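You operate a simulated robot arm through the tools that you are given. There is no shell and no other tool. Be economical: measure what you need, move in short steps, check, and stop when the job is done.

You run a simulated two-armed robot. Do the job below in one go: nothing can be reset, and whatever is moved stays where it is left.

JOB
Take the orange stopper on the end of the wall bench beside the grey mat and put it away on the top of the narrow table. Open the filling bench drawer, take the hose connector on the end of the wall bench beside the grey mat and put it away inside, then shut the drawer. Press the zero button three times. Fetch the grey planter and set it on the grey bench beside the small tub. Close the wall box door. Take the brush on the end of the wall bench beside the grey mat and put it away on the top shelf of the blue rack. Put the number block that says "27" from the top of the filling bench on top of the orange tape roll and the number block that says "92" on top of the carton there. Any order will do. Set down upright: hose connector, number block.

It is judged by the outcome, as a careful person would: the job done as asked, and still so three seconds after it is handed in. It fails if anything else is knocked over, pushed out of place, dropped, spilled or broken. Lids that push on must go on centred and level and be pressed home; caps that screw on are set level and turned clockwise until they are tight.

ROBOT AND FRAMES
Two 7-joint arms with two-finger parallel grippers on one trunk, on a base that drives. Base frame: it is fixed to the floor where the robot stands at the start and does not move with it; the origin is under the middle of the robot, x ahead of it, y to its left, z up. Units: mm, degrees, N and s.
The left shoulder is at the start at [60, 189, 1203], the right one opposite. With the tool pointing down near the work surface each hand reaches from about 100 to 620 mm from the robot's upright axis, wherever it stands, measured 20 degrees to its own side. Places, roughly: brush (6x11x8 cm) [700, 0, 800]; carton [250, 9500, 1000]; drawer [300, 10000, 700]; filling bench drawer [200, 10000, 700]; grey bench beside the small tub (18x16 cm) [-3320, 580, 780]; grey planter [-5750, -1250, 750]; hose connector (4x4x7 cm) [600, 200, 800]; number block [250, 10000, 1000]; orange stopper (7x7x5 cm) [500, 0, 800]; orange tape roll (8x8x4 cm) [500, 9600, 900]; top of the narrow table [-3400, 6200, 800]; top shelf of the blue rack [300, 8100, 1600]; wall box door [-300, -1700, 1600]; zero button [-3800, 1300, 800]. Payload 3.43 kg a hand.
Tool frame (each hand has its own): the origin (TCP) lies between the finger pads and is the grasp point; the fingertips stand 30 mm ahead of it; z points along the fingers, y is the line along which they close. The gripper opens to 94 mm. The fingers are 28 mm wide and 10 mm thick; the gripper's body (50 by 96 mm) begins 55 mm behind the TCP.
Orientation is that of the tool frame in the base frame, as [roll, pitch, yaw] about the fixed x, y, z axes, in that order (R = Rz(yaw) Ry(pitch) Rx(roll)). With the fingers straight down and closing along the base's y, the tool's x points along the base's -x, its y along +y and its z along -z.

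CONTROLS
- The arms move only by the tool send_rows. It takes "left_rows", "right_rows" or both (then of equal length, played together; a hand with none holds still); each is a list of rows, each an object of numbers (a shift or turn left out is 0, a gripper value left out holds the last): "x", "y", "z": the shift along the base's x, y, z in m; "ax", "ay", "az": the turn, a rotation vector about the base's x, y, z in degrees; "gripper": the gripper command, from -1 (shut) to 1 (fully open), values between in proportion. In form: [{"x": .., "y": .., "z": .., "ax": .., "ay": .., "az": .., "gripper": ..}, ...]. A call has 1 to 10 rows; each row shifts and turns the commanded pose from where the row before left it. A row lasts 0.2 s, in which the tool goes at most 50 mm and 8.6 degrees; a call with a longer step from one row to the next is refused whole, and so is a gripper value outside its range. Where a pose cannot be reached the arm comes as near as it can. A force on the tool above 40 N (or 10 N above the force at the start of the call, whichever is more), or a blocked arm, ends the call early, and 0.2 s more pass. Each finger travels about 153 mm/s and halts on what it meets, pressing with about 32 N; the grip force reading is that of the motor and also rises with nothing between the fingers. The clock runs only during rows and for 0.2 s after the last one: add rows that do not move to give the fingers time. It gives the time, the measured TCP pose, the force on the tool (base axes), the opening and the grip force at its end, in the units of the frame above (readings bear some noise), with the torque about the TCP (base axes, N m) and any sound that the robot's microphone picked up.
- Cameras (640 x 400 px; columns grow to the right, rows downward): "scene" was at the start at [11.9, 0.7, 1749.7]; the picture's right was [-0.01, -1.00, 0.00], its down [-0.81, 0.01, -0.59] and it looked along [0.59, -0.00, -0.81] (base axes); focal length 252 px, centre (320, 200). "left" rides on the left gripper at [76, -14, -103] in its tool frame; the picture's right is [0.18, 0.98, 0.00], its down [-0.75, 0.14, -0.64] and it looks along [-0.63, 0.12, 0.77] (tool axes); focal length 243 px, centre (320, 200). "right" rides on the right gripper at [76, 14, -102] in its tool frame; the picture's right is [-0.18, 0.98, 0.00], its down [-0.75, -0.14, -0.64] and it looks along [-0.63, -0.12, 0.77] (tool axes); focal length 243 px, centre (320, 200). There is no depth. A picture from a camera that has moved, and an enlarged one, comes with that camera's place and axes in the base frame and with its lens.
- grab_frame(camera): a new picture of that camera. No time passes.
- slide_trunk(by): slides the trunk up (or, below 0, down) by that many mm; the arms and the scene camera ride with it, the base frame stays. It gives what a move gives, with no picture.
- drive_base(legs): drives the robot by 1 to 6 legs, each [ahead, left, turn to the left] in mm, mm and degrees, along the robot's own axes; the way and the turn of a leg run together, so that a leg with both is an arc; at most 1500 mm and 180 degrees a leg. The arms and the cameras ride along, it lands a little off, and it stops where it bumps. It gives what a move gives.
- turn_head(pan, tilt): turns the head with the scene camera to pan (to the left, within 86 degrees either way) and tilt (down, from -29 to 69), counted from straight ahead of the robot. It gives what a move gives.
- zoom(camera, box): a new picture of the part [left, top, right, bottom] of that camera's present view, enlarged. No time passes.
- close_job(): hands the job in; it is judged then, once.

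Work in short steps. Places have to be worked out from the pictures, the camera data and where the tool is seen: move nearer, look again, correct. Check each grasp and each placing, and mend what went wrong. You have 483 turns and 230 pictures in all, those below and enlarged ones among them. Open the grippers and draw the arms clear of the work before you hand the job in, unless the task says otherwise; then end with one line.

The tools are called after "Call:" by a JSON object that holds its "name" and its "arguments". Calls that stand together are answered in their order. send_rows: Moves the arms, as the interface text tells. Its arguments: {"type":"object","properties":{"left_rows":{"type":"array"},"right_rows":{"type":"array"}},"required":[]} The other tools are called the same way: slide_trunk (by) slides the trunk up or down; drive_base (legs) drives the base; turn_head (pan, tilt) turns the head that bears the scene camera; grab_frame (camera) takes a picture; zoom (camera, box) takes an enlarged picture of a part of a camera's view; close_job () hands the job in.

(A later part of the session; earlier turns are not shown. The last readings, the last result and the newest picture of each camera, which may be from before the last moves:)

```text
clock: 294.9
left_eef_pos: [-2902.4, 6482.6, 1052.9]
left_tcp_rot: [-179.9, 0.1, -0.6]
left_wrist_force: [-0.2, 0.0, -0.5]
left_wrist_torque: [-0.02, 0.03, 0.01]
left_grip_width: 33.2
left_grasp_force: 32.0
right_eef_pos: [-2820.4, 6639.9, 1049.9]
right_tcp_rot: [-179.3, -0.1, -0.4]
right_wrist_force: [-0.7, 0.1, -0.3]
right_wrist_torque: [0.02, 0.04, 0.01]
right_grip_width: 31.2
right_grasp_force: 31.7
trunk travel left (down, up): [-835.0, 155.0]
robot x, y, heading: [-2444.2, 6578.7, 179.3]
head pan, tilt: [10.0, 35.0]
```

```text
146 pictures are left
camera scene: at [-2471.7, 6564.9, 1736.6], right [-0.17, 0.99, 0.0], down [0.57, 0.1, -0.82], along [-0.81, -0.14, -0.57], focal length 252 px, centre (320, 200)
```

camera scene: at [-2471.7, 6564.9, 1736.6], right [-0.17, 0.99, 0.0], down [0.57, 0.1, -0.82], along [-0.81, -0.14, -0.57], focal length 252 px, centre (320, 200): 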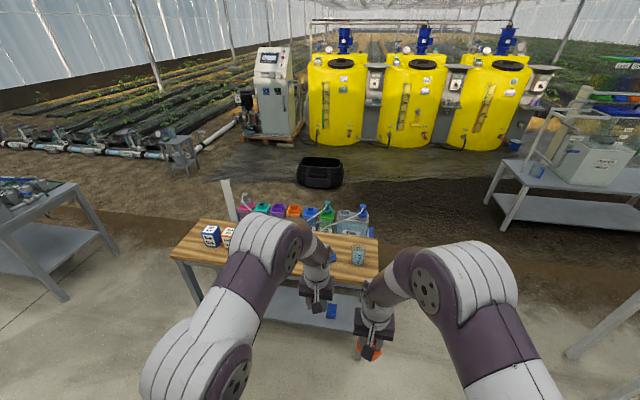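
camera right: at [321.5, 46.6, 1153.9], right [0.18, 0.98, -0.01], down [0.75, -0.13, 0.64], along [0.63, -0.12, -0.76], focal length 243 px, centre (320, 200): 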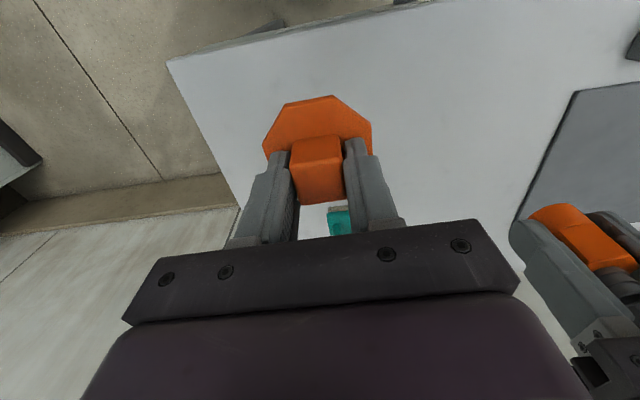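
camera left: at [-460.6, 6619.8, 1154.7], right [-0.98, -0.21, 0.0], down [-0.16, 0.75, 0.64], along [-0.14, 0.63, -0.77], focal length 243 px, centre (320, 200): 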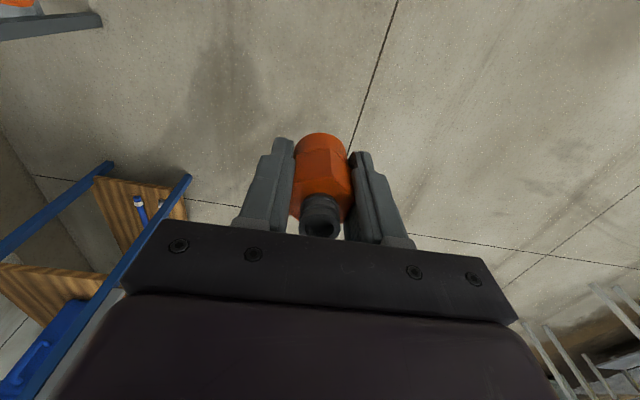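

Zoom on the table top to find a clear place.

Call:
{"name": "zoom", "arguments": {"camera": "scene", "box": [160, 190, 400, 340]}}

Call:
{"name": "grab_frame", "arguments": {"camera": "right"}}

```text
2.67 times, centred on (280, 265) of scene
camera zoom: at [-2471.7, 6564.9, 1736.6], right [-0.17, 0.99, 0.0], down [0.57, 0.1, -0.82], along [-0.81, -0.14, -0.57], focal length 672 px, centre (427, 27)
```

zoom: 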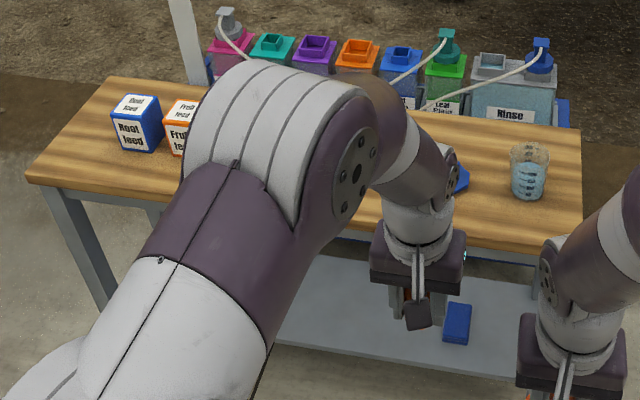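

```text
144 pictures are left
camera right: at [-2745.1, 6623.7, 1152.9], right [-0.19, -0.98, -0.01], down [-0.75, 0.14, 0.64], along [-0.63, 0.13, -0.77], focal length 243 px, centre (320, 200)
```

right: 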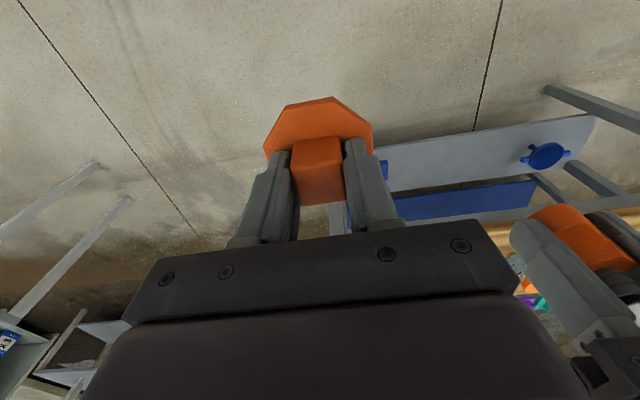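

Drive closer and a bit left so the right hand comes over the middle of the table; look down from there.

Call:
{"name": "drive_base", "arguments": {"legs": [[310, 230, 0.5]]}}

Call:
{"name": "turn_head", "arguments": {"pan": -5, "tilt": 55}}

Call:
{"name": "grab_frame", "arguments": {"camera": "scene"}}

Call:
{"name": "grab_frame", "arguments": {"camera": "right"}}

```text
clock: 297.3
left_eef_pos: [-3209.6, 6248.3, 1053.2]
left_tcp_rot: [179.9, 0.2, -0.3]
left_wrist_force: [-0.5, 0.5, 0.1]
left_wrist_torque: [0.02, 0.01, 0.01]
left_grip_width: 33.2
left_grasp_force: 32.1
right_eef_pos: [-3128.9, 6406.5, 1049.8]
right_tcp_rot: [-179.3, -0.1, 0.0]
right_wrist_force: [0.0, -0.1, -0.8]
right_wrist_torque: [0.02, 0.0, 0.03]
right_grip_width: 30.9
right_grasp_force: 32.3
trunk travel left (down, up): [-835.0, 155.0]
robot x, y, heading: [-2749.6, 6346.5, 180.0]
head pan, tilt: [10.0, 35.0]
```

```text
clock: 298.1
left_eef_pos: [-3210.6, 6249.0, 1053.4]
left_tcp_rot: [180.0, 0.2, -0.2]
left_wrist_force: [0.0, 0.3, 0.1]
left_wrist_torque: [0.0, -0.02, 0.01]
left_grip_width: 33.2
left_grasp_force: 31.9
right_eef_pos: [-3130.0, 6406.2, 1049.5]
right_tcp_rot: [-179.4, 0.0, 0.0]
right_wrist_force: [0.2, 0.4, -0.3]
right_wrist_torque: [0.02, 0.0, 0.0]
right_grip_width: 31.2
right_grasp_force: 31.9
trunk travel left (down, up): [-835.0, 155.0]
robot x, y, heading: [-2749.0, 6350.5, 179.9]
head pan, tilt: [-5.0, 55.0]
```

```text
143 pictures are left
camera scene: at [-2765.0, 6355.6, 1708.4], right [0.09, 1.0, 0.0], down [0.82, -0.07, -0.57], along [-0.57, 0.05, -0.82], focal length 252 px, centre (320, 200)
```

scene: 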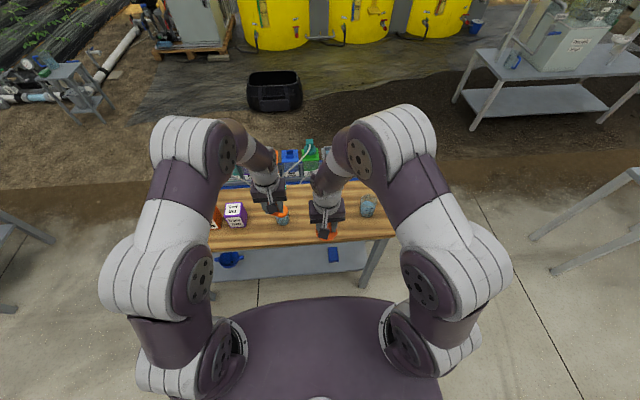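

```text
142 pictures are left
camera right: at [-3053.6, 6390.8, 1152.9], right [-0.18, -0.98, -0.01], down [-0.76, 0.13, 0.64], along [-0.63, 0.13, -0.77], focal length 243 px, centre (320, 200)
```

right: 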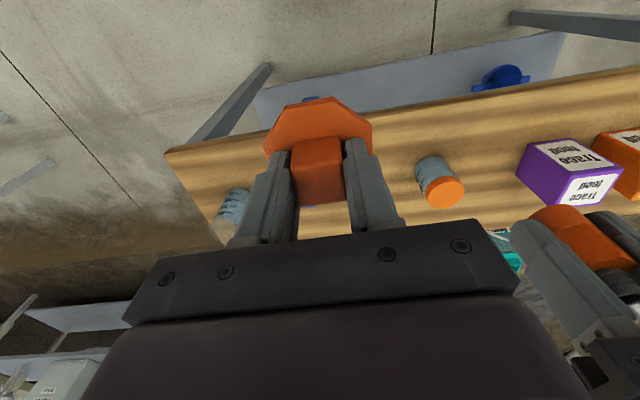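

Zoom to see the small blue thing on the table between the jars.

Call:
{"name": "zoom", "arguments": {"camera": "scene", "box": [220, 160, 400, 270]}}

Call:
{"name": "zoom", "arguments": {"camera": "right", "box": [180, 60, 520, 270]}}

```text
3.56 times, centred on (310, 215) of scene
camera zoom: at [-2765.0, 6355.6, 1708.4], right [0.09, 1.0, 0.0], down [0.82, -0.07, -0.57], along [-0.57, 0.05, -0.82], focal length 897 px, centre (356, 147)
```

zoom: 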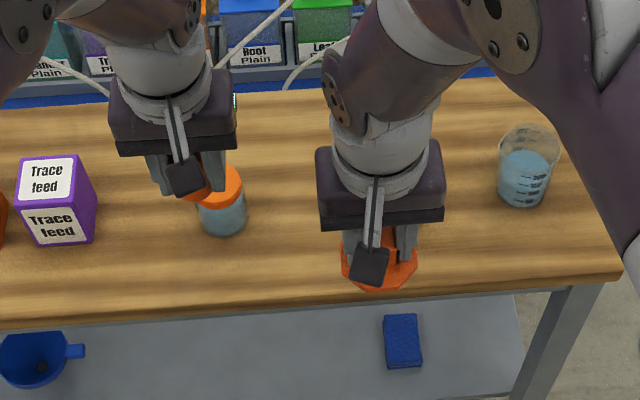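

```text
1.88 times, centred on (350, 165) of right
camera zoom: at [-3053.6, 6390.8, 1152.9], right [-0.18, -0.98, -0.01], down [-0.76, 0.13, 0.64], along [-0.63, 0.13, -0.77], focal length 457 px, centre (264, 266)
```

zoom: 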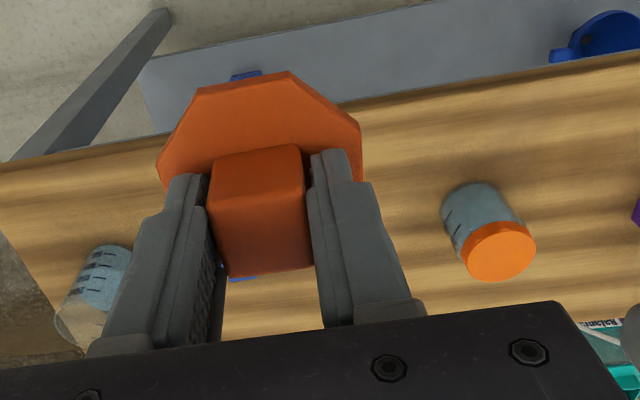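

Place the stopper at about [-3252,6385], clear of jars and the blue thing. Move the hand over and down in stages.

Call:
{"name": "send_rows", "arguments": {"right_rows": [{"x": -0.03, "y": -0.005}, {"x": -0.03, "y": -0.005}, {"x": -0.03, "y": -0.005}, {"x": -0.03, "y": -0.005, "z": -0.02}, {"z": -0.04}, {"z": -0.04}, {"z": -0.03}]}}

Call:
{"name": "grab_frame", "arguments": {"camera": "right"}}

Call:
{"name": "zoom", "arguments": {"camera": "scene", "box": [220, 160, 400, 270]}}

```text
clock: 299.7
left_eef_pos: [-3211.4, 6247.9, 1054.0]
left_tcp_rot: [180.0, 0.1, -0.2]
left_wrist_force: [-0.3, -0.1, -0.4]
left_wrist_torque: [-0.01, 0.0, 0.02]
left_grip_width: 33.2
left_grasp_force: 31.4
right_eef_pos: [-3248.8, 6388.2, 918.8]
right_tcp_rot: [-179.3, -0.1, 0.0]
right_wrist_force: [-0.1, 0.0, -0.9]
right_wrist_torque: [-0.01, -0.01, 0.03]
right_grip_width: 31.5
right_grasp_force: 31.9
trunk travel left (down, up): [-835.0, 155.0]
robot x, y, heading: [-2756.1, 6343.8, 179.6]
head pan, tilt: [-5.0, 55.0]
```

```text
139 pictures are left
camera right: at [-3173.8, 6372.6, 1022.1], right [-0.18, -0.98, -0.01], down [-0.76, 0.13, 0.64], along [-0.63, 0.13, -0.77], focal length 243 px, centre (320, 200)
```

right: 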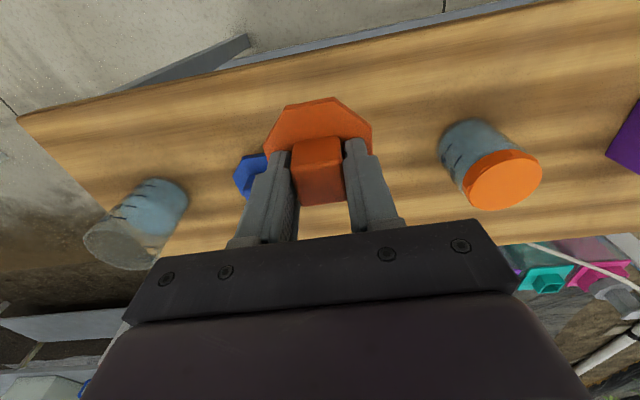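

```text
3.56 times, centred on (310, 215) of scene
camera zoom: at [-2766.1, 6355.7, 1708.3], right [0.09, 1.0, 0.0], down [0.82, -0.07, -0.57], along [-0.57, 0.05, -0.82], focal length 897 px, centre (356, 147)
```

zoom: 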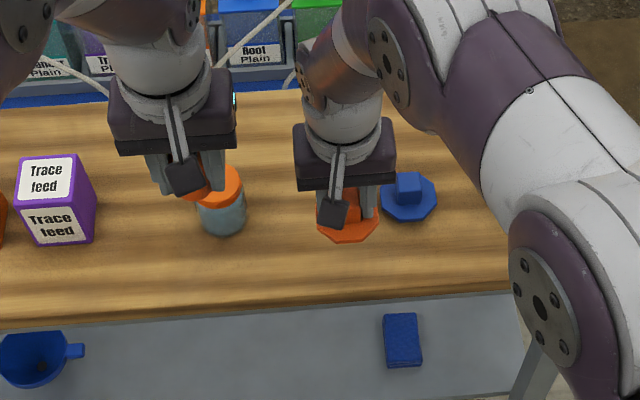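

A blue stopper is nearby; shift 25 mm away from it and lower.

Call:
{"name": "send_rows", "arguments": {"right_rows": [{"y": -0.0125, "z": -0.02}, {"y": -0.0125, "z": -0.02}, {"z": -0.015}, {"z": -0.004}, {"z": -0.003}, {"z": -0.003}]}}

Call:
{"name": "grab_frame", "arguments": {"camera": "right"}}

```text
clock: 301.1
left_eef_pos: [-3210.4, 6248.9, 1052.9]
left_tcp_rot: [179.8, 0.2, -0.1]
left_wrist_force: [-0.2, -0.1, -1.0]
left_wrist_torque: [-0.02, 0.01, 0.0]
left_grip_width: 32.7
left_grasp_force: 32.1
right_eef_pos: [-3250.1, 6360.1, 853.8]
right_tcp_rot: [-179.3, -0.2, 0.0]
right_wrist_force: [-0.6, 0.2, -0.1]
right_wrist_torque: [0.03, -0.02, 0.0]
right_grip_width: 31.0
right_grasp_force: 32.0
trunk travel left (down, up): [-835.0, 155.0]
robot x, y, heading: [-2752.9, 6351.4, 180.0]
head pan, tilt: [-5.0, 55.0]
```

```text
137 pictures are left
camera right: at [-3173.9, 6345.6, 958.2], right [-0.18, -0.98, -0.01], down [-0.75, 0.13, 0.64], along [-0.63, 0.13, -0.77], focal length 243 px, centre (320, 200)
```

right: 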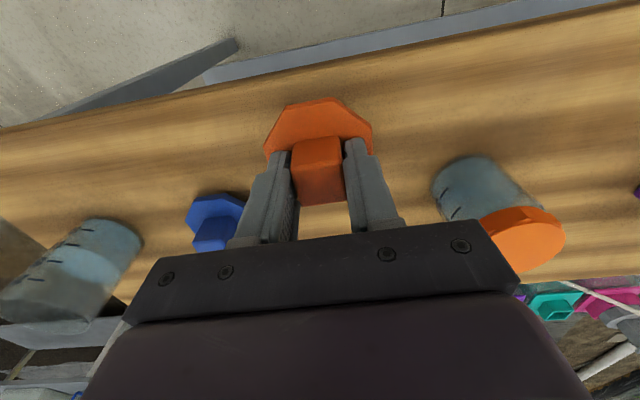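

Near the table; creep down to contact.

Call:
{"name": "send_rows", "arguments": {"right_rows": [{"z": -0.003}, {"z": -0.003}, {"z": -0.002}, {}]}}

Call:
{"name": "send_rows", "arguments": {"right_rows": [{"z": -0.002}, {"z": -0.002}, {}]}}

```text
clock: 302.1
left_eef_pos: [-3209.7, 6248.2, 1052.7]
left_tcp_rot: [179.9, 0.0, -0.2]
left_wrist_force: [0.5, -1.0, -0.7]
left_wrist_torque: [0.0, -0.01, -0.02]
left_grip_width: 32.8
left_grasp_force: 31.9
right_eef_pos: [-3247.8, 6361.0, 846.3]
right_tcp_rot: [-179.3, -0.1, 0.0]
right_wrist_force: [0.7, -0.3, -0.7]
right_wrist_torque: [-0.01, -0.01, 0.03]
right_grip_width: 31.3
right_grasp_force: 31.5
trunk travel left (down, up): [-835.0, 155.0]
robot x, y, heading: [-2749.8, 6350.7, 180.1]
head pan, tilt: [-5.0, 55.0]
```

```text
clock: 302.9
left_eef_pos: [-3208.8, 6248.3, 1052.8]
left_tcp_rot: [-180.0, 0.1, -0.2]
left_wrist_force: [-0.9, -0.7, 0.0]
left_wrist_torque: [-0.02, 0.0, 0.03]
left_grip_width: 33.2
left_grasp_force: 32.3
right_eef_pos: [-3248.7, 6361.6, 842.7]
right_tcp_rot: [-179.2, -0.1, -0.1]
right_wrist_force: [-0.4, 0.2, -0.5]
right_wrist_torque: [0.0, -0.01, -0.01]
right_grip_width: 31.3
right_grasp_force: 31.7
trunk travel left (down, up): [-835.0, 155.0]
robot x, y, heading: [-2749.5, 6346.1, 180.0]
head pan, tilt: [-5.0, 55.0]
```

No contact yet; continue.

Call:
{"name": "send_rows", "arguments": {"right_rows": [{"z": -0.003}, {"z": -0.003}, {"z": -0.003}, {}]}}

Call:
{"name": "send_rows", "arguments": {"right_rows": [{"z": -0.003}, {"z": -0.003}, {"z": -0.003}, {}]}}

Call:
{"name": "grab_frame", "arguments": {"camera": "right"}}

```text
clock: 303.9
left_eef_pos: [-3209.8, 6248.4, 1053.1]
left_tcp_rot: [180.0, 0.1, -0.2]
left_wrist_force: [0.7, 0.4, -0.8]
left_wrist_torque: [-0.06, 0.04, 0.01]
left_grip_width: 33.1
left_grasp_force: 31.9
right_eef_pos: [-3249.4, 6361.2, 832.6]
right_tcp_rot: [-179.3, -0.1, 0.0]
right_wrist_force: [-0.7, 1.1, -0.1]
right_wrist_torque: [-0.01, 0.03, 0.02]
right_grip_width: 31.3
right_grasp_force: 32.1
trunk travel left (down, up): [-835.0, 155.0]
robot x, y, heading: [-2754.1, 6350.5, 179.8]
head pan, tilt: [-5.0, 55.0]
```

```text
clock: 304.8
left_eef_pos: [-3207.6, 6249.3, 1055.8]
left_tcp_rot: [179.9, 0.3, -0.3]
left_wrist_force: [-0.3, -0.5, -0.2]
left_wrist_torque: [-0.02, 0.01, -0.01]
left_grip_width: 33.5
left_grasp_force: 31.8
right_eef_pos: [-3250.6, 6360.5, 830.0]
right_tcp_rot: [-179.4, 0.5, -0.1]
right_wrist_force: [9.2, 4.0, 27.6]
right_wrist_torque: [0.03, -0.62, 0.06]
right_grip_width: 31.4
right_grasp_force: 31.7
trunk travel left (down, up): [-835.0, 155.0]
robot x, y, heading: [-2748.0, 6349.3, 179.7]
head pan, tilt: [-5.0, 55.0]
stopped in row 4 (right hand): the force on the tool passed its limit at 40 N (the readings are from after the stop); the commanded pose is now the measured one
```

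```text
136 pictures are left
camera right: at [-3174.0, 6345.3, 932.5], right [-0.18, -0.98, -0.01], down [-0.75, 0.14, 0.65], along [-0.64, 0.13, -0.76], focal length 243 px, centre (320, 200)
```

right: 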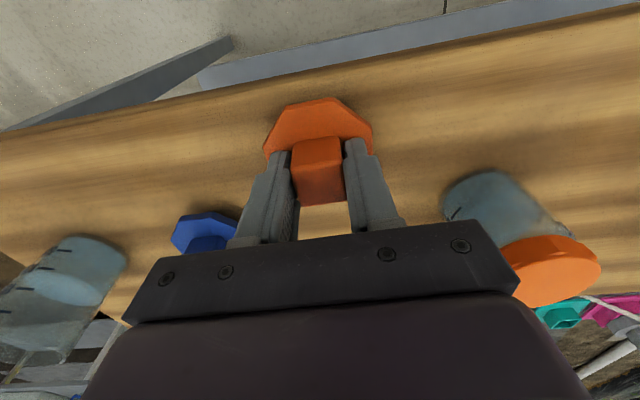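

Seated. Ease up 2 mm, open partly, lift away.

Call:
{"name": "send_rows", "arguments": {"right_rows": [{"z": 0.002}, {"gripper": -0.1}, {"gripper": 0.2}, {"gripper": 0.2}, {"z": 0.03}, {"z": 0.04}, {"z": 0.04}, {"z": 0.04}, {"x": 0.04, "z": 0.02}, {"x": 0.045}]}}

Call:
{"name": "grab_frame", "arguments": {"camera": "right"}}

```text
clock: 307.0
left_eef_pos: [-3208.7, 6248.0, 1053.5]
left_tcp_rot: [-179.9, 0.2, -0.3]
left_wrist_force: [-0.6, -0.6, -0.4]
left_wrist_torque: [-0.01, 0.02, -0.01]
left_grip_width: 33.4
left_grasp_force: 31.8
right_eef_pos: [-3166.4, 6362.9, 998.8]
right_tcp_rot: [-179.4, 0.3, 0.0]
right_wrist_force: [0.0, -0.8, 0.0]
right_wrist_torque: [0.0, 0.01, 0.04]
right_grip_width: 56.7
right_grasp_force: 0.1
trunk travel left (down, up): [-835.0, 155.0]
robot x, y, heading: [-2749.2, 6345.2, 179.9]
head pan, tilt: [-5.0, 55.0]
```

```text
135 pictures are left
camera right: at [-3089.9, 6348.1, 1101.7], right [-0.18, -0.98, -0.01], down [-0.75, 0.14, 0.65], along [-0.64, 0.13, -0.76], focal length 243 px, centre (320, 200)
```

right: 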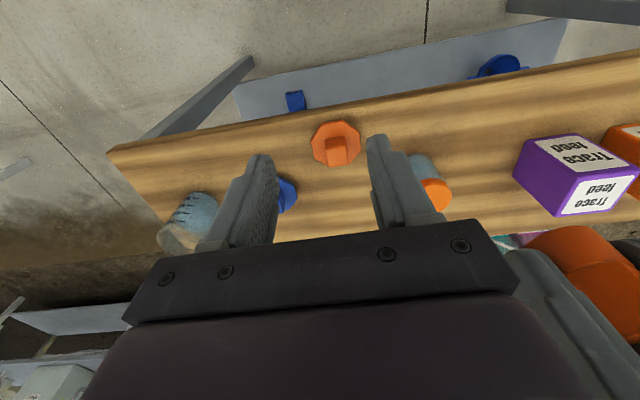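

Stopper is upright on the narrow table. Now head to the filling bench: strafe clear, back up, turn to +y.

Call:
{"name": "drive_base", "arguments": {"legs": [[0, -680, 0], [-1100, 0, 0], [-1000, 0, 0], [0, 0, -90]]}}

Call:
{"name": "turn_head", "arguments": {"pan": -20, "tilt": 20}}

Call:
{"name": "grab_frame", "arguments": {"camera": "scene"}}

```text
clock: 324.5
left_eef_pos: [-749.9, 7453.6, 1052.3]
left_tcp_rot: [180.0, 0.1, -91.3]
left_wrist_force: [1.1, -0.2, -1.1]
left_wrist_torque: [0.02, -0.03, 0.02]
left_grip_width: 33.2
left_grasp_force: 32.2
right_eef_pos: [-637.1, 7410.2, 997.5]
right_tcp_rot: [-179.3, 0.3, -90.9]
right_wrist_force: [-1.1, -0.3, -0.1]
right_wrist_torque: [-0.02, -0.03, 0.02]
right_grip_width: 56.3
right_grasp_force: 0.0
trunk travel left (down, up): [-835.0, 155.0]
robot x, y, heading: [-659.3, 6988.1, 88.8]
head pan, tilt: [-5.0, 55.0]
```

```text
clock: 325.5
left_eef_pos: [-749.5, 7453.8, 1053.6]
left_tcp_rot: [-180.0, 0.1, -91.3]
left_wrist_force: [0.0, -0.4, -0.4]
left_wrist_torque: [-0.02, -0.03, 0.0]
left_grip_width: 33.1
left_grasp_force: 32.1
right_eef_pos: [-636.1, 7410.2, 998.5]
right_tcp_rot: [-179.4, 0.3, -91.0]
right_wrist_force: [0.2, -0.9, 1.2]
right_wrist_torque: [0.03, 0.0, -0.01]
right_grip_width: 56.3
right_grasp_force: 0.0
trunk travel left (down, up): [-835.0, 155.0]
robot x, y, heading: [-659.2, 6996.6, 89.2]
head pan, tilt: [-20.0, 20.0]
```

```text
134 pictures are left
camera scene: at [-627.2, 7022.1, 1760.3], right [0.93, -0.36, 0.0], down [-0.12, -0.32, -0.94], along [0.34, 0.88, -0.34], focal length 252 px, centre (320, 200)
```

scene: 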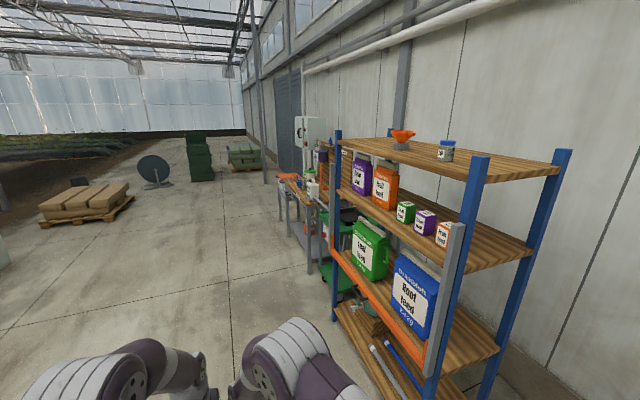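

Drive forward to y≈9850 and turn to face the filling bench.

Call:
{"name": "drive_base", "arguments": {"legs": [[1450, 0, 0.8], [1400, 0, 0], [0, 0, -90]]}}

Call:
{"name": "turn_head", "arguments": {"pan": 0, "tilt": 30}}

Call:
{"name": "grab_frame", "arguments": {"camera": "scene"}}

```text
clock: 343.2
left_eef_pos: [-170.9, 9991.7, 1053.8]
left_tcp_rot: [180.0, 0.1, -179.4]
left_wrist_force: [0.4, -0.7, -0.6]
left_wrist_torque: [0.04, 0.02, 0.02]
left_grip_width: 33.3
left_grasp_force: 32.1
right_eef_pos: [-211.9, 9876.3, 997.9]
right_tcp_rot: [-179.5, 0.3, -179.2]
right_wrist_force: [-0.4, 0.2, 0.8]
right_wrist_torque: [-0.03, 0.0, 0.03]
right_grip_width: 56.5
right_grasp_force: 0.1
trunk travel left (down, up): [-835.0, 155.0]
robot x, y, heading: [-626.3, 9881.6, 0.6]
head pan, tilt: [-20.0, 20.0]
```

```text
clock: 344.1
left_eef_pos: [-171.5, 9991.0, 1052.7]
left_tcp_rot: [179.9, 0.1, -179.4]
left_wrist_force: [0.7, 0.2, -0.1]
left_wrist_torque: [-0.01, 0.03, 0.01]
left_grip_width: 33.3
left_grasp_force: 32.0
right_eef_pos: [-211.3, 9876.8, 998.2]
right_tcp_rot: [-179.4, 0.3, -179.2]
right_wrist_force: [0.2, 0.4, 0.2]
right_wrist_torque: [-0.03, 0.03, 0.02]
right_grip_width: 56.4
right_grasp_force: 0.1
trunk travel left (down, up): [-835.0, 155.0]
robot x, y, heading: [-627.5, 9884.2, 1.0]
head pan, tilt: [0.0, 30.0]
```

```text
133 pictures are left
camera scene: at [-599.0, 9886.4, 1744.4], right [0.01, -1.0, 0.0], down [-0.5, -0.01, -0.87], along [0.87, 0.01, -0.5], focal length 252 px, centre (320, 200)
```

scene: 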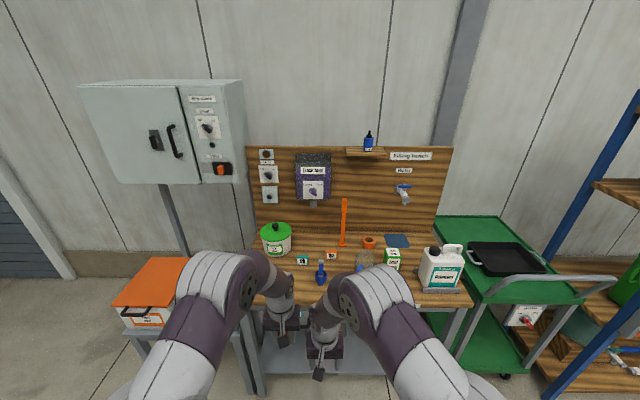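

Call:
{"name": "zoom", "arguments": {"camera": "scene", "box": [240, 190, 480, 340]}}

```text
2.67 times, centred on (360, 265) of scene
camera zoom: at [-599.0, 9886.4, 1744.4], right [0.01, -1.0, 0.0], down [-0.5, -0.01, -0.87], along [0.87, 0.01, -0.5], focal length 672 px, centre (213, 27)
```

zoom: 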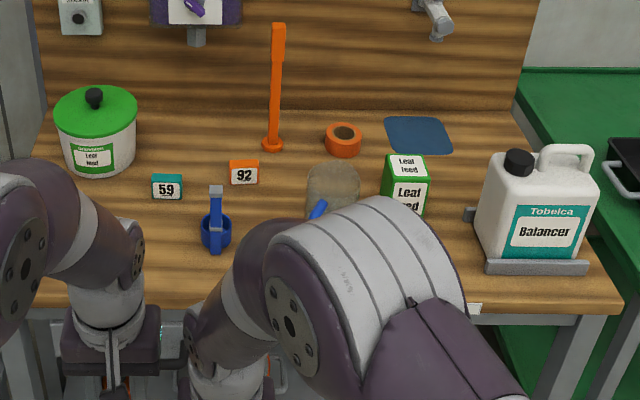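

Visible: blocks "59" and "92", tape roll, carton; "27" is hidden. Move the right arm aside to look at the rest and at the drawer front.

Call:
{"name": "send_rows", "arguments": {"right_rows": [{"x": -0.03, "y": -0.04}, {"x": -0.03, "y": -0.04}, {"x": -0.03, "y": -0.04}, {"x": -0.03, "y": -0.04}, {"y": -0.045}], "left_rows": [{"x": -0.03, "y": 0.03}, {"x": -0.03, "y": 0.03}, {"x": -0.03, "y": 0.03}, {"x": -0.03, "y": 0.03}, {"y": 0.03}]}}

Call:
{"name": "grab_frame", "arguments": {"camera": "scene"}}

Call:
{"name": "zoom", "arguments": {"camera": "scene", "box": [230, 200, 480, 370]}}

```text
clock: 345.3
left_eef_pos: [-290.2, 10142.7, 1056.2]
left_tcp_rot: [179.9, 0.1, -179.4]
left_wrist_force: [1.3, 0.6, -0.9]
left_wrist_torque: [0.04, 0.06, 0.0]
left_grip_width: 33.2
left_grasp_force: 32.2
right_eef_pos: [-330.5, 9669.7, 997.3]
right_tcp_rot: [-179.4, 0.2, -179.1]
right_wrist_force: [0.2, 0.5, 0.4]
right_wrist_torque: [0.02, 0.03, 0.03]
right_grip_width: 56.2
right_grasp_force: 0.1
trunk travel left (down, up): [-835.0, 155.0]
robot x, y, heading: [-628.1, 9887.7, 0.8]
head pan, tilt: [0.0, 30.0]
```

```text
131 pictures are left
camera scene: at [-597.1, 9885.5, 1744.3], right [0.01, -1.0, 0.0], down [-0.5, -0.01, -0.87], along [0.87, 0.01, -0.5], focal length 252 px, centre (320, 200)
```

scene: 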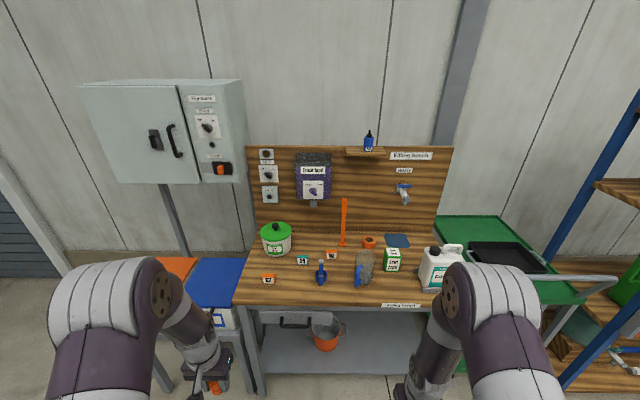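

```text
2.35 times, centred on (355, 285) of scene
camera zoom: at [-597.1, 9885.5, 1744.3], right [0.01, -1.0, 0.0], down [-0.5, -0.01, -0.87], along [0.87, 0.01, -0.5], focal length 593 px, centre (238, 0)
```

zoom: 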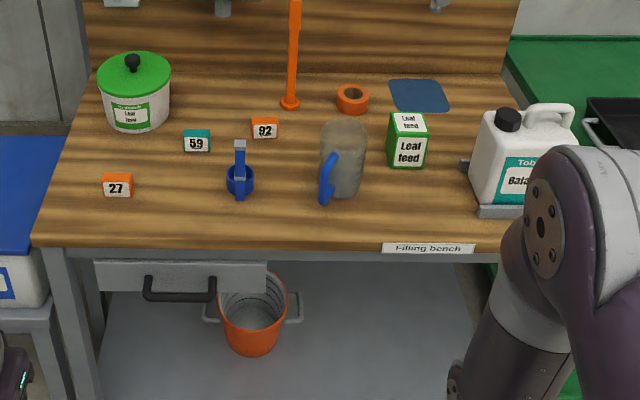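

Clear view: "27" at front-left ≈[179,10116], "92" ≈[333,9839], tape roll ≈[426,9647], carton ≈[247,9579], table ≈z 890; drawer handle ≈[25,9988,815]. I orient the right hand to point at +x with fingers closing vertically to grip the handle bar.

Call:
{"name": "send_rows", "arguments": {"right_rows": [{"az": 8.5, "x": 0.02, "gripper": 0.4}, {"az": 8.5, "x": 0.02}, {"az": 8.5, "x": 0.02}, {"az": 8.5, "x": 0.02}, {"az": 8.5}, {"az": 8.5}, {"az": 8.5}, {"az": 8.5}, {"az": 8.5}, {"az": 8.5}]}}

Call:
{"name": "send_rows", "arguments": {"right_rows": [{"az": 5, "z": 0.02}, {"ay": -8.5, "x": 0.02, "z": 0.02}, {"ay": -8.5, "x": 0.02, "z": 0.02}, {"ay": -8.5, "x": 0.02, "z": 0.02}, {"ay": -8.5, "x": 0.02, "z": 0.02}, {"ay": -8.5, "x": 0.02, "z": 0.02}, {"ay": -8.5, "x": 0.02, "z": 0.02}, {"ay": -8.5, "x": 0.02, "z": 0.02}, {"ay": -8.5, "x": 0.02, "z": 0.02}, {"ay": -8.5, "x": 0.01}]}}

```text
clock: 347.5
left_eef_pos: [-291.1, 10143.7, 1054.3]
left_tcp_rot: [179.9, 0.2, -179.4]
left_wrist_force: [-0.7, -0.3, -0.7]
left_wrist_torque: [-0.01, 0.04, -0.02]
left_grip_width: 33.4
left_grasp_force: 32.5
right_eef_pos: [-249.5, 9671.5, 998.0]
right_tcp_rot: [-179.4, 0.4, -93.9]
right_wrist_force: [0.1, 0.6, 1.3]
right_wrist_torque: [-0.01, -0.04, 0.03]
right_grip_width: 65.5
right_grasp_force: 0.1
trunk travel left (down, up): [-835.0, 155.0]
robot x, y, heading: [-631.5, 9886.6, 0.7]
head pan, tilt: [0.0, 30.0]
```

```text
clock: 349.7
left_eef_pos: [-291.8, 10141.7, 1054.8]
left_tcp_rot: [179.9, 0.2, -179.5]
left_wrist_force: [0.1, -1.1, -0.2]
left_wrist_torque: [0.01, 0.01, 0.0]
left_grip_width: 33.3
left_grasp_force: 32.6
right_eef_pos: [17.0, 9687.3, 1329.1]
right_tcp_rot: [-104.8, -0.9, -89.7]
right_wrist_force: [-0.7, -0.3, 0.0]
right_wrist_torque: [0.01, 0.02, 0.0]
right_grip_width: 65.5
right_grasp_force: 0.2
right hand out of reach, approached as far as the arm can: row 5, 6, 7, 8, 9, 10
trunk travel left (down, up): [-835.0, 155.0]
robot x, y, heading: [-629.7, 9883.8, 0.8]
head pan, tilt: [0.0, 30.0]
```

The hand points forward now (15° down), closing vertically. Draw it back, reposition the base left/back, and lower the trunk.

Call:
{"name": "send_rows", "arguments": {"right_rows": [{"x": -0.04, "z": -0.02}, {"x": -0.04, "z": -0.02}, {"x": -0.03, "z": -0.02}, {"z": -0.02, "ay": -4}, {"z": -0.02, "ay": -4}]}}

Call:
{"name": "drive_base", "arguments": {"legs": [[-110, 230, -0.8]]}}

Call:
{"name": "slide_trunk", "arguments": {"by": -350}}

Call:
{"name": "turn_head", "arguments": {"pan": -5, "tilt": 35}}

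Call:
{"name": "grab_frame", "arguments": {"camera": "scene"}}

Call:
{"name": "grab_frame", "arguments": {"camera": "right"}}

```text
clock: 350.9
left_eef_pos: [-291.1, 10141.9, 1055.8]
left_tcp_rot: [179.8, 0.1, -179.4]
left_wrist_force: [0.0, 0.2, 0.4]
left_wrist_torque: [0.0, -0.02, -0.02]
left_grip_width: 33.3
left_grasp_force: 32.0
right_eef_pos: [22.4, 9681.6, 1353.5]
right_tcp_rot: [-100.2, -1.4, -93.5]
right_wrist_force: [0.1, -0.2, -0.7]
right_wrist_torque: [0.01, 0.0, 0.01]
right_grip_width: 65.7
right_grasp_force: 0.0
right hand out of reach, approached as far as the arm can: row 1, 2, 3, 4, 5
trunk travel left (down, up): [-835.0, 155.0]
robot x, y, heading: [-630.9, 9884.8, 1.0]
head pan, tilt: [0.0, 30.0]
```

```text
clock: 352.7
left_eef_pos: [-399.1, 10367.5, 1054.8]
left_tcp_rot: [179.9, 0.0, 179.9]
left_wrist_force: [-0.2, -0.6, -0.3]
left_wrist_torque: [0.0, 0.01, 0.01]
left_grip_width: 33.1
left_grasp_force: 31.3
right_eef_pos: [-93.2, 9901.4, 1351.7]
right_tcp_rot: [-100.2, -1.5, -94.2]
right_wrist_force: [-0.3, 0.9, -0.5]
right_wrist_torque: [-0.03, 0.0, 0.04]
right_grip_width: 66.0
right_grasp_force: 0.0
trunk travel left (down, up): [-835.0, 155.0]
robot x, y, heading: [-741.0, 10113.7, -0.3]
head pan, tilt: [0.0, 30.0]
```

```text
clock: 356.1
left_eef_pos: [-399.6, 10367.5, 705.5]
left_tcp_rot: [179.9, 0.1, 180.0]
left_wrist_force: [-0.2, 0.4, -0.7]
left_wrist_torque: [-0.01, 0.03, 0.0]
left_grip_width: 33.2
left_grasp_force: 31.7
right_eef_pos: [-92.8, 9901.6, 1001.6]
right_tcp_rot: [-100.3, -1.6, -94.2]
right_wrist_force: [0.3, 0.7, -0.4]
right_wrist_torque: [0.0, 0.01, 0.02]
right_grip_width: 65.7
right_grasp_force: 0.0
trunk travel left (down, up): [-485.0, 505.0]
robot x, y, heading: [-739.7, 10114.7, -0.1]
head pan, tilt: [0.0, 30.0]
```

```text
clock: 356.8
left_eef_pos: [-399.9, 10368.1, 705.4]
left_tcp_rot: [179.9, 0.1, 179.9]
left_wrist_force: [0.4, 0.3, -0.2]
left_wrist_torque: [0.01, 0.0, -0.01]
left_grip_width: 33.2
left_grasp_force: 31.9
right_eef_pos: [-92.9, 9902.2, 1000.8]
right_tcp_rot: [-100.2, -1.5, -94.1]
right_wrist_force: [0.6, -0.2, 0.7]
right_wrist_torque: [0.0, -0.01, 0.01]
right_grip_width: 65.7
right_grasp_force: 0.0
trunk travel left (down, up): [-485.0, 505.0]
robot x, y, heading: [-741.0, 10118.7, -0.0]
head pan, tilt: [-5.0, 35.0]
```

```text
129 pictures are left
camera scene: at [-713.6, 10108.2, 1386.6], right [-0.09, -1.0, 0.0], down [-0.57, 0.05, -0.82], along [0.82, -0.07, -0.57], focal length 252 px, centre (320, 200)
```

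scene: 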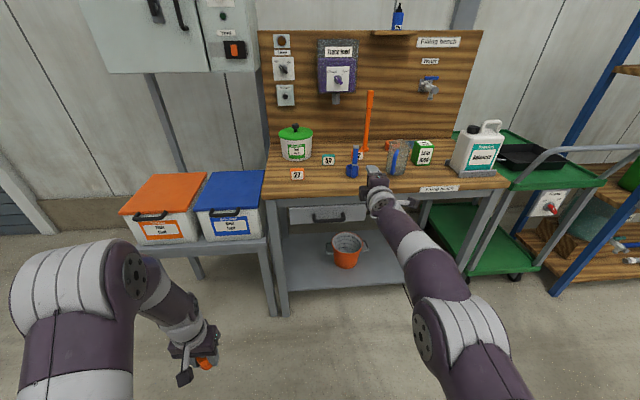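

```text
128 pictures are left
camera right: at [-201.6, 9834.5, 1009.2], right [-0.16, 0.17, -0.97], down [-0.55, 0.8, 0.23], along [0.82, 0.57, -0.04], focal length 243 px, centre (320, 200)
```

right: 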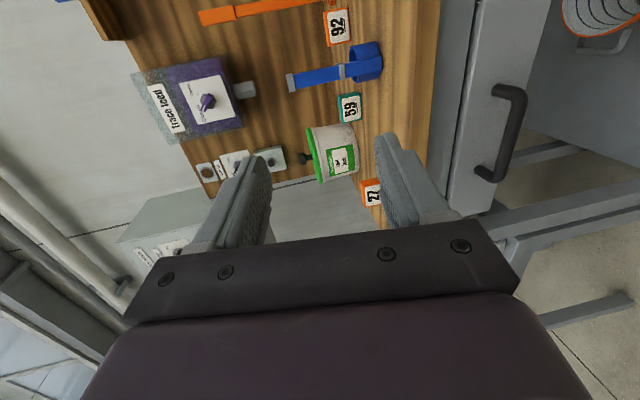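

Zoom on the drawer front for a precise handle position.

Call:
{"name": "zoom", "arguments": {"camera": "scene", "box": [260, 160, 400, 250]}}

```text
4.44 times, centred on (330, 205) of scene
camera zoom: at [-713.6, 10108.2, 1386.6], right [-0.09, -1.0, 0.0], down [-0.57, 0.05, -0.82], along [0.82, -0.07, -0.57], focal length 1121 px, centre (276, 178)
```

zoom: 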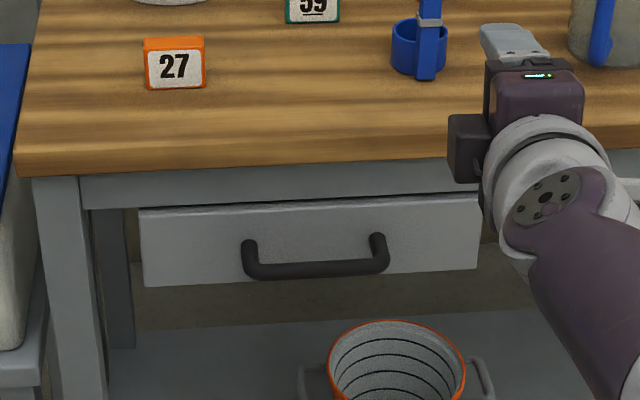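

Combining views with table z≈870, the handle is near [85,10001,720] (drawer recessed under the top). Lower the hand in front of it and look.

Call:
{"name": "send_rows", "arguments": {"right_rows": [{"x": -0.03, "z": -0.03, "az": 2}, {"x": -0.02, "z": -0.035, "az": 2, "y": 0.015}, {"z": -0.035, "y": 0.02}, {"z": -0.035, "y": 0.02}, {"z": -0.035, "y": 0.02}, {"z": -0.035, "y": 0.02}, {"z": -0.035, "y": 0.005}, {"z": -0.03}]}}

Call:
{"name": "grab_frame", "arguments": {"camera": "right"}}

Call:
{"name": "zoom", "arguments": {"camera": "scene", "box": [240, 160, 400, 280]}}

```text
clock: 358.6
left_eef_pos: [-399.3, 10368.2, 704.7]
left_tcp_rot: [180.0, 0.0, 179.9]
left_wrist_force: [0.0, -0.3, 0.1]
left_wrist_torque: [-0.01, -0.04, 0.0]
left_grip_width: 33.1
left_grasp_force: 32.1
right_eef_pos: [-117.6, 10002.2, 724.1]
right_tcp_rot: [-100.2, -1.4, -90.3]
right_wrist_force: [0.6, 0.2, 0.1]
right_wrist_torque: [-0.05, 0.01, -0.01]
right_grip_width: 65.7
right_grasp_force: 0.0
right hand out of reach, approached as far as the arm can: row 1
trunk travel left (down, up): [-485.0, 505.0]
robot x, y, heading: [-738.4, 10110.9, 0.0]
head pan, tilt: [-5.0, 35.0]
```

```text
126 pictures are left
camera right: at [-221.5, 9927.0, 731.9], right [-0.18, 0.16, -0.97], down [-0.6, 0.76, 0.23], along [0.78, 0.63, -0.04], focal length 243 px, centre (320, 200)
```

right: 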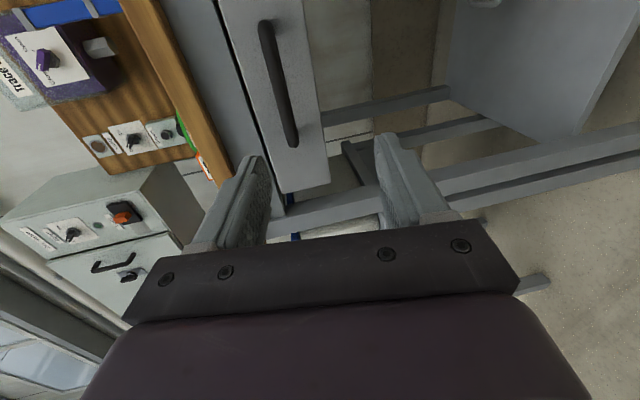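

```text
3.33 times, centred on (320, 220) of scene
camera zoom: at [-713.1, 10108.2, 1386.6], right [-0.09, -1.0, 0.0], down [-0.57, 0.05, -0.82], along [0.82, -0.07, -0.57], focal length 841 px, centre (320, 133)
```

zoom: 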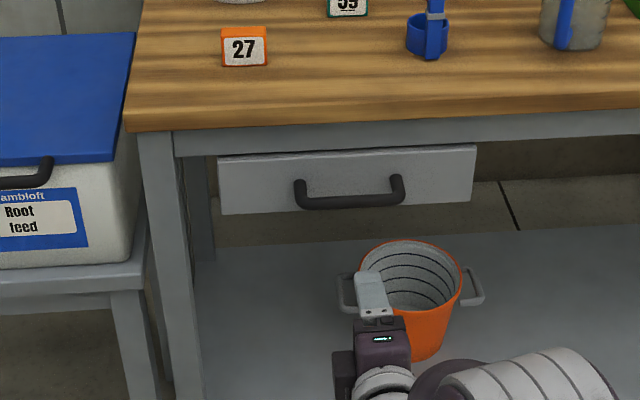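

Handle bar ≈[72,9998,736]. Approach to 40 mm short first.

Call:
{"name": "send_rows", "arguments": {"right_rows": [{"x": 0.03, "y": -0.003, "z": 0.008}, {"x": 0.03, "z": 0.006}, {"x": 0.03}, {"x": 0.03}, {"x": 0.015}]}}

Call:
{"name": "grab_frame", "arguments": {"camera": "right"}}

Call:
{"name": "zoom", "arguments": {"camera": "scene", "box": [240, 160, 400, 280]}}

```text
clock: 359.8
left_eef_pos: [-400.1, 10367.8, 705.2]
left_tcp_rot: [179.9, 0.0, -180.0]
left_wrist_force: [-0.8, -0.3, 0.4]
left_wrist_torque: [-0.03, 0.0, -0.04]
left_grip_width: 33.0
left_grasp_force: 32.2
right_eef_pos: [18.4, 9999.0, 740.0]
right_tcp_rot: [-100.3, -1.5, -90.1]
right_wrist_force: [0.9, 0.5, 0.6]
right_wrist_torque: [0.01, 0.02, 0.01]
right_grip_width: 66.0
right_grasp_force: 0.2
trunk travel left (down, up): [-485.0, 505.0]
robot x, y, heading: [-740.4, 10115.7, -0.3]
head pan, tilt: [-5.0, 35.0]
```

```text
124 pictures are left
camera right: at [-85.3, 9922.7, 747.5], right [-0.17, 0.16, -0.97], down [-0.6, 0.76, 0.23], along [0.78, 0.63, -0.04], focal length 243 px, centre (320, 200)
```

right: 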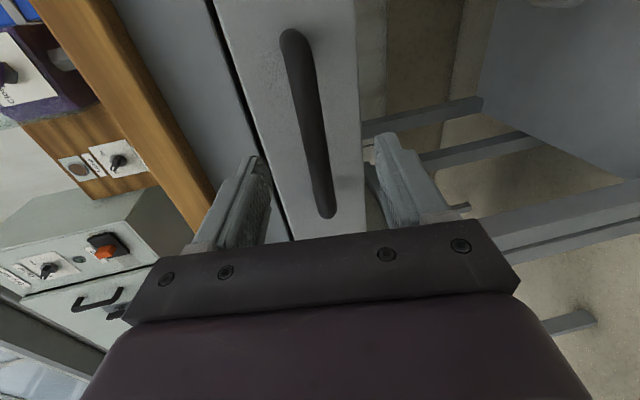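

```text
3.33 times, centred on (320, 220) of scene
camera zoom: at [-713.4, 10108.1, 1386.6], right [-0.09, -1.0, 0.0], down [-0.57, 0.05, -0.82], along [0.82, -0.07, -0.57], focal length 841 px, centre (320, 133)
```

zoom: 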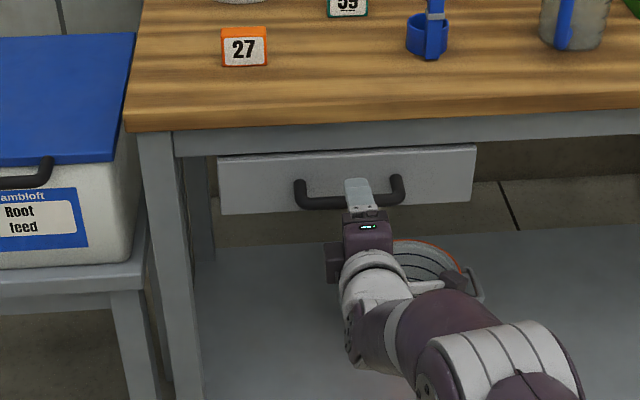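

Bar is between the fingers vertically. Advance 40 mm and close.

Call:
{"name": "send_rows", "arguments": {"right_rows": [{"x": 0.015}, {"x": 0.015}, {"x": 0.01}, {"gripper": -0.2}, {"gripper": -1}, {"gripper": -1}]}}

Call:
{"name": "grab_frame", "arguments": {"camera": "right"}}

```text
clock: 361.2
left_eef_pos: [-399.3, 10367.6, 705.1]
left_tcp_rot: [179.9, 0.0, 179.9]
left_wrist_force: [0.4, -0.8, 0.8]
left_wrist_torque: [0.0, -0.04, -0.02]
left_grip_width: 33.1
left_grasp_force: 32.2
right_eef_pos: [57.4, 9997.8, 735.6]
right_tcp_rot: [-100.8, -1.5, -90.2]
right_wrist_force: [-16.7, 1.9, -14.6]
right_wrist_torque: [1.37, 0.1, -0.56]
right_grip_width: 16.6
right_grasp_force: 45.0
trunk travel left (down, up): [-485.0, 505.0]
robot x, y, heading: [-737.9, 10113.0, -0.0]
head pan, tilt: [-5.0, 35.0]
```

```text
122 pictures are left
camera right: at [-47.5, 9923.0, 744.6], right [-0.18, 0.16, -0.97], down [-0.6, 0.76, 0.24], along [0.78, 0.63, -0.04], focal length 243 px, centre (320, 200)
```

right: 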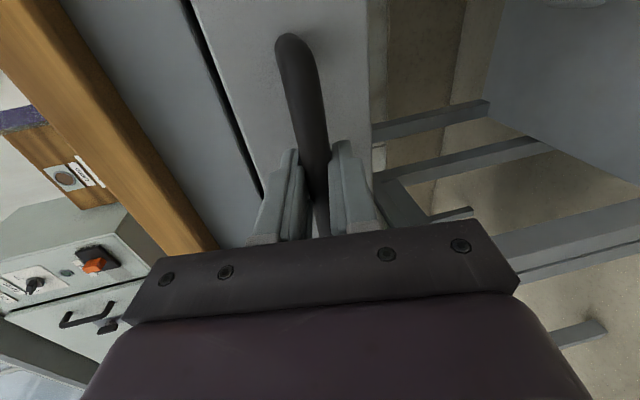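

Gripped the bar. Pull gently.

Call:
{"name": "send_rows", "arguments": {"right_rows": [{"x": -0.01, "z": -0.002}, {"x": -0.015, "z": -0.001}, {"x": -0.02}, {"x": -0.02}, {"x": -0.02}]}}

Call:
{"name": "grab_frame", "arguments": {"camera": "right"}}

```text
clock: 362.4
left_eef_pos: [-398.4, 10367.2, 705.9]
left_tcp_rot: [179.9, 0.2, 180.0]
left_wrist_force: [-0.1, -0.7, -0.6]
left_wrist_torque: [0.03, 0.01, 0.04]
left_grip_width: 33.2
left_grasp_force: 31.8
right_eef_pos: [-28.4, 9998.2, 735.2]
right_tcp_rot: [-100.4, -1.5, -90.2]
right_wrist_force: [-0.8, 3.5, -10.6]
right_wrist_torque: [1.01, 0.22, -0.34]
right_grip_width: 16.8
right_grasp_force: 44.9
trunk travel left (down, up): [-485.0, 505.0]
robot x, y, heading: [-738.5, 10111.8, -0.0]
head pan, tilt: [-5.0, 35.0]
```

```text
121 pictures are left
camera right: at [-131.7, 9923.1, 744.0], right [-0.18, 0.16, -0.97], down [-0.6, 0.76, 0.23], along [0.78, 0.63, -0.04], focal length 243 px, centre (320, 200)
```

right: 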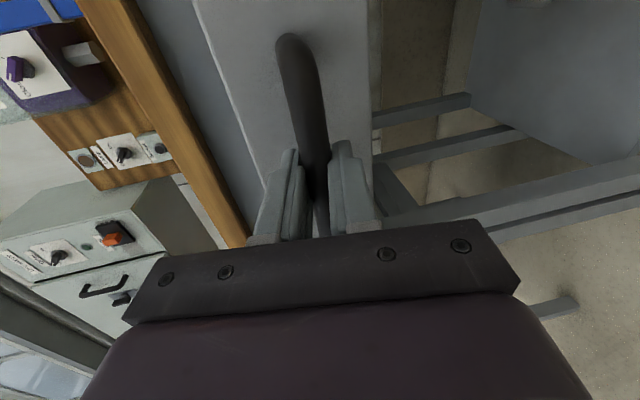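

Drawer slides. Pull another ~140 mm.

Call:
{"name": "send_rows", "arguments": {"right_rows": [{"x": -0.02}, {"x": -0.02}, {"x": -0.02}, {"x": -0.02}, {"x": -0.02}, {"x": -0.02}, {"x": -0.02}]}}

Call:
{"name": "grab_frame", "arguments": {"camera": "scene"}}

```text
clock: 364.0
left_eef_pos: [-399.4, 10367.4, 704.2]
left_tcp_rot: [179.9, 0.1, 179.9]
left_wrist_force: [0.0, 0.4, 0.1]
left_wrist_torque: [-0.02, -0.01, 0.0]
left_grip_width: 32.9
left_grasp_force: 31.7
right_eef_pos: [-167.7, 9998.7, 736.4]
right_tcp_rot: [-100.4, -1.5, -90.2]
right_wrist_force: [0.0, 0.3, -6.9]
right_wrist_torque: [1.26, 0.09, 0.13]
right_grip_width: 16.3
right_grasp_force: 44.5
trunk travel left (down, up): [-485.0, 505.0]
robot x, y, heading: [-736.5, 10115.8, 0.1]
head pan, tilt: [-5.0, 35.0]
```

```text
120 pictures are left
camera scene: at [-713.0, 10107.8, 1386.5], right [-0.09, -1.0, 0.0], down [-0.57, 0.05, -0.82], along [0.82, -0.07, -0.57], focal length 252 px, centre (320, 200)
```

scene: 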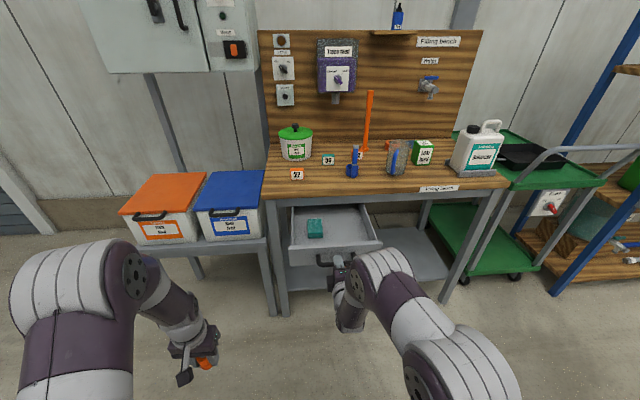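

Drawer is open ~225 mm with one teal thing at the back-left. Zoom in to choose a spot, then release the handle.

Call:
{"name": "zoom", "arguments": {"camera": "scene", "box": [270, 190, 400, 280]}}

Call:
{"name": "send_rows", "arguments": {"right_rows": [{"gripper": 0}, {"gripper": 0.5}, {"gripper": 0.5}, {"x": -0.03}, {"x": -0.03}, {"x": -0.03}]}}

```text
4.44 times, centred on (335, 235) of scene
camera zoom: at [-713.0, 10107.8, 1386.5], right [-0.09, -1.0, 0.0], down [-0.57, 0.05, -0.82], along [0.82, -0.07, -0.57], focal length 1121 px, centre (253, 44)
```

zoom: 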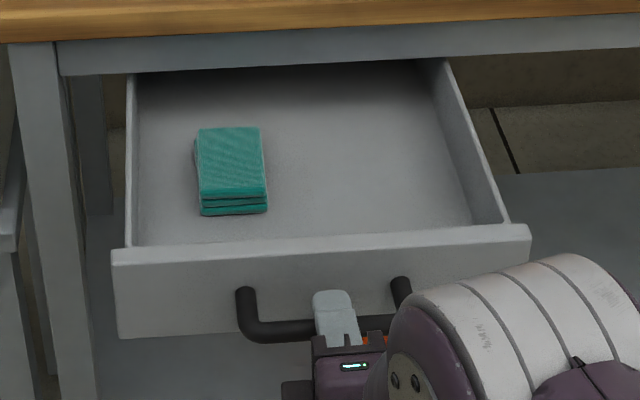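

```text
clock: 365.4
left_eef_pos: [-400.4, 10367.4, 704.8]
left_tcp_rot: [180.0, 0.2, 179.9]
left_wrist_force: [-0.3, -0.2, 0.8]
left_wrist_torque: [-0.02, 0.04, -0.01]
left_grip_width: 32.9
left_grasp_force: 31.7
right_eef_pos: [-258.7, 10000.5, 738.9]
right_tcp_rot: [-100.2, -1.6, -90.2]
right_wrist_force: [0.3, -0.3, 0.7]
right_wrist_torque: [0.01, -0.01, -0.01]
right_grip_width: 70.5
right_grasp_force: 0.0
trunk travel left (down, up): [-485.0, 505.0]
robot x, y, heading: [-740.1, 10116.8, 0.1]
head pan, tilt: [-5.0, 35.0]
```

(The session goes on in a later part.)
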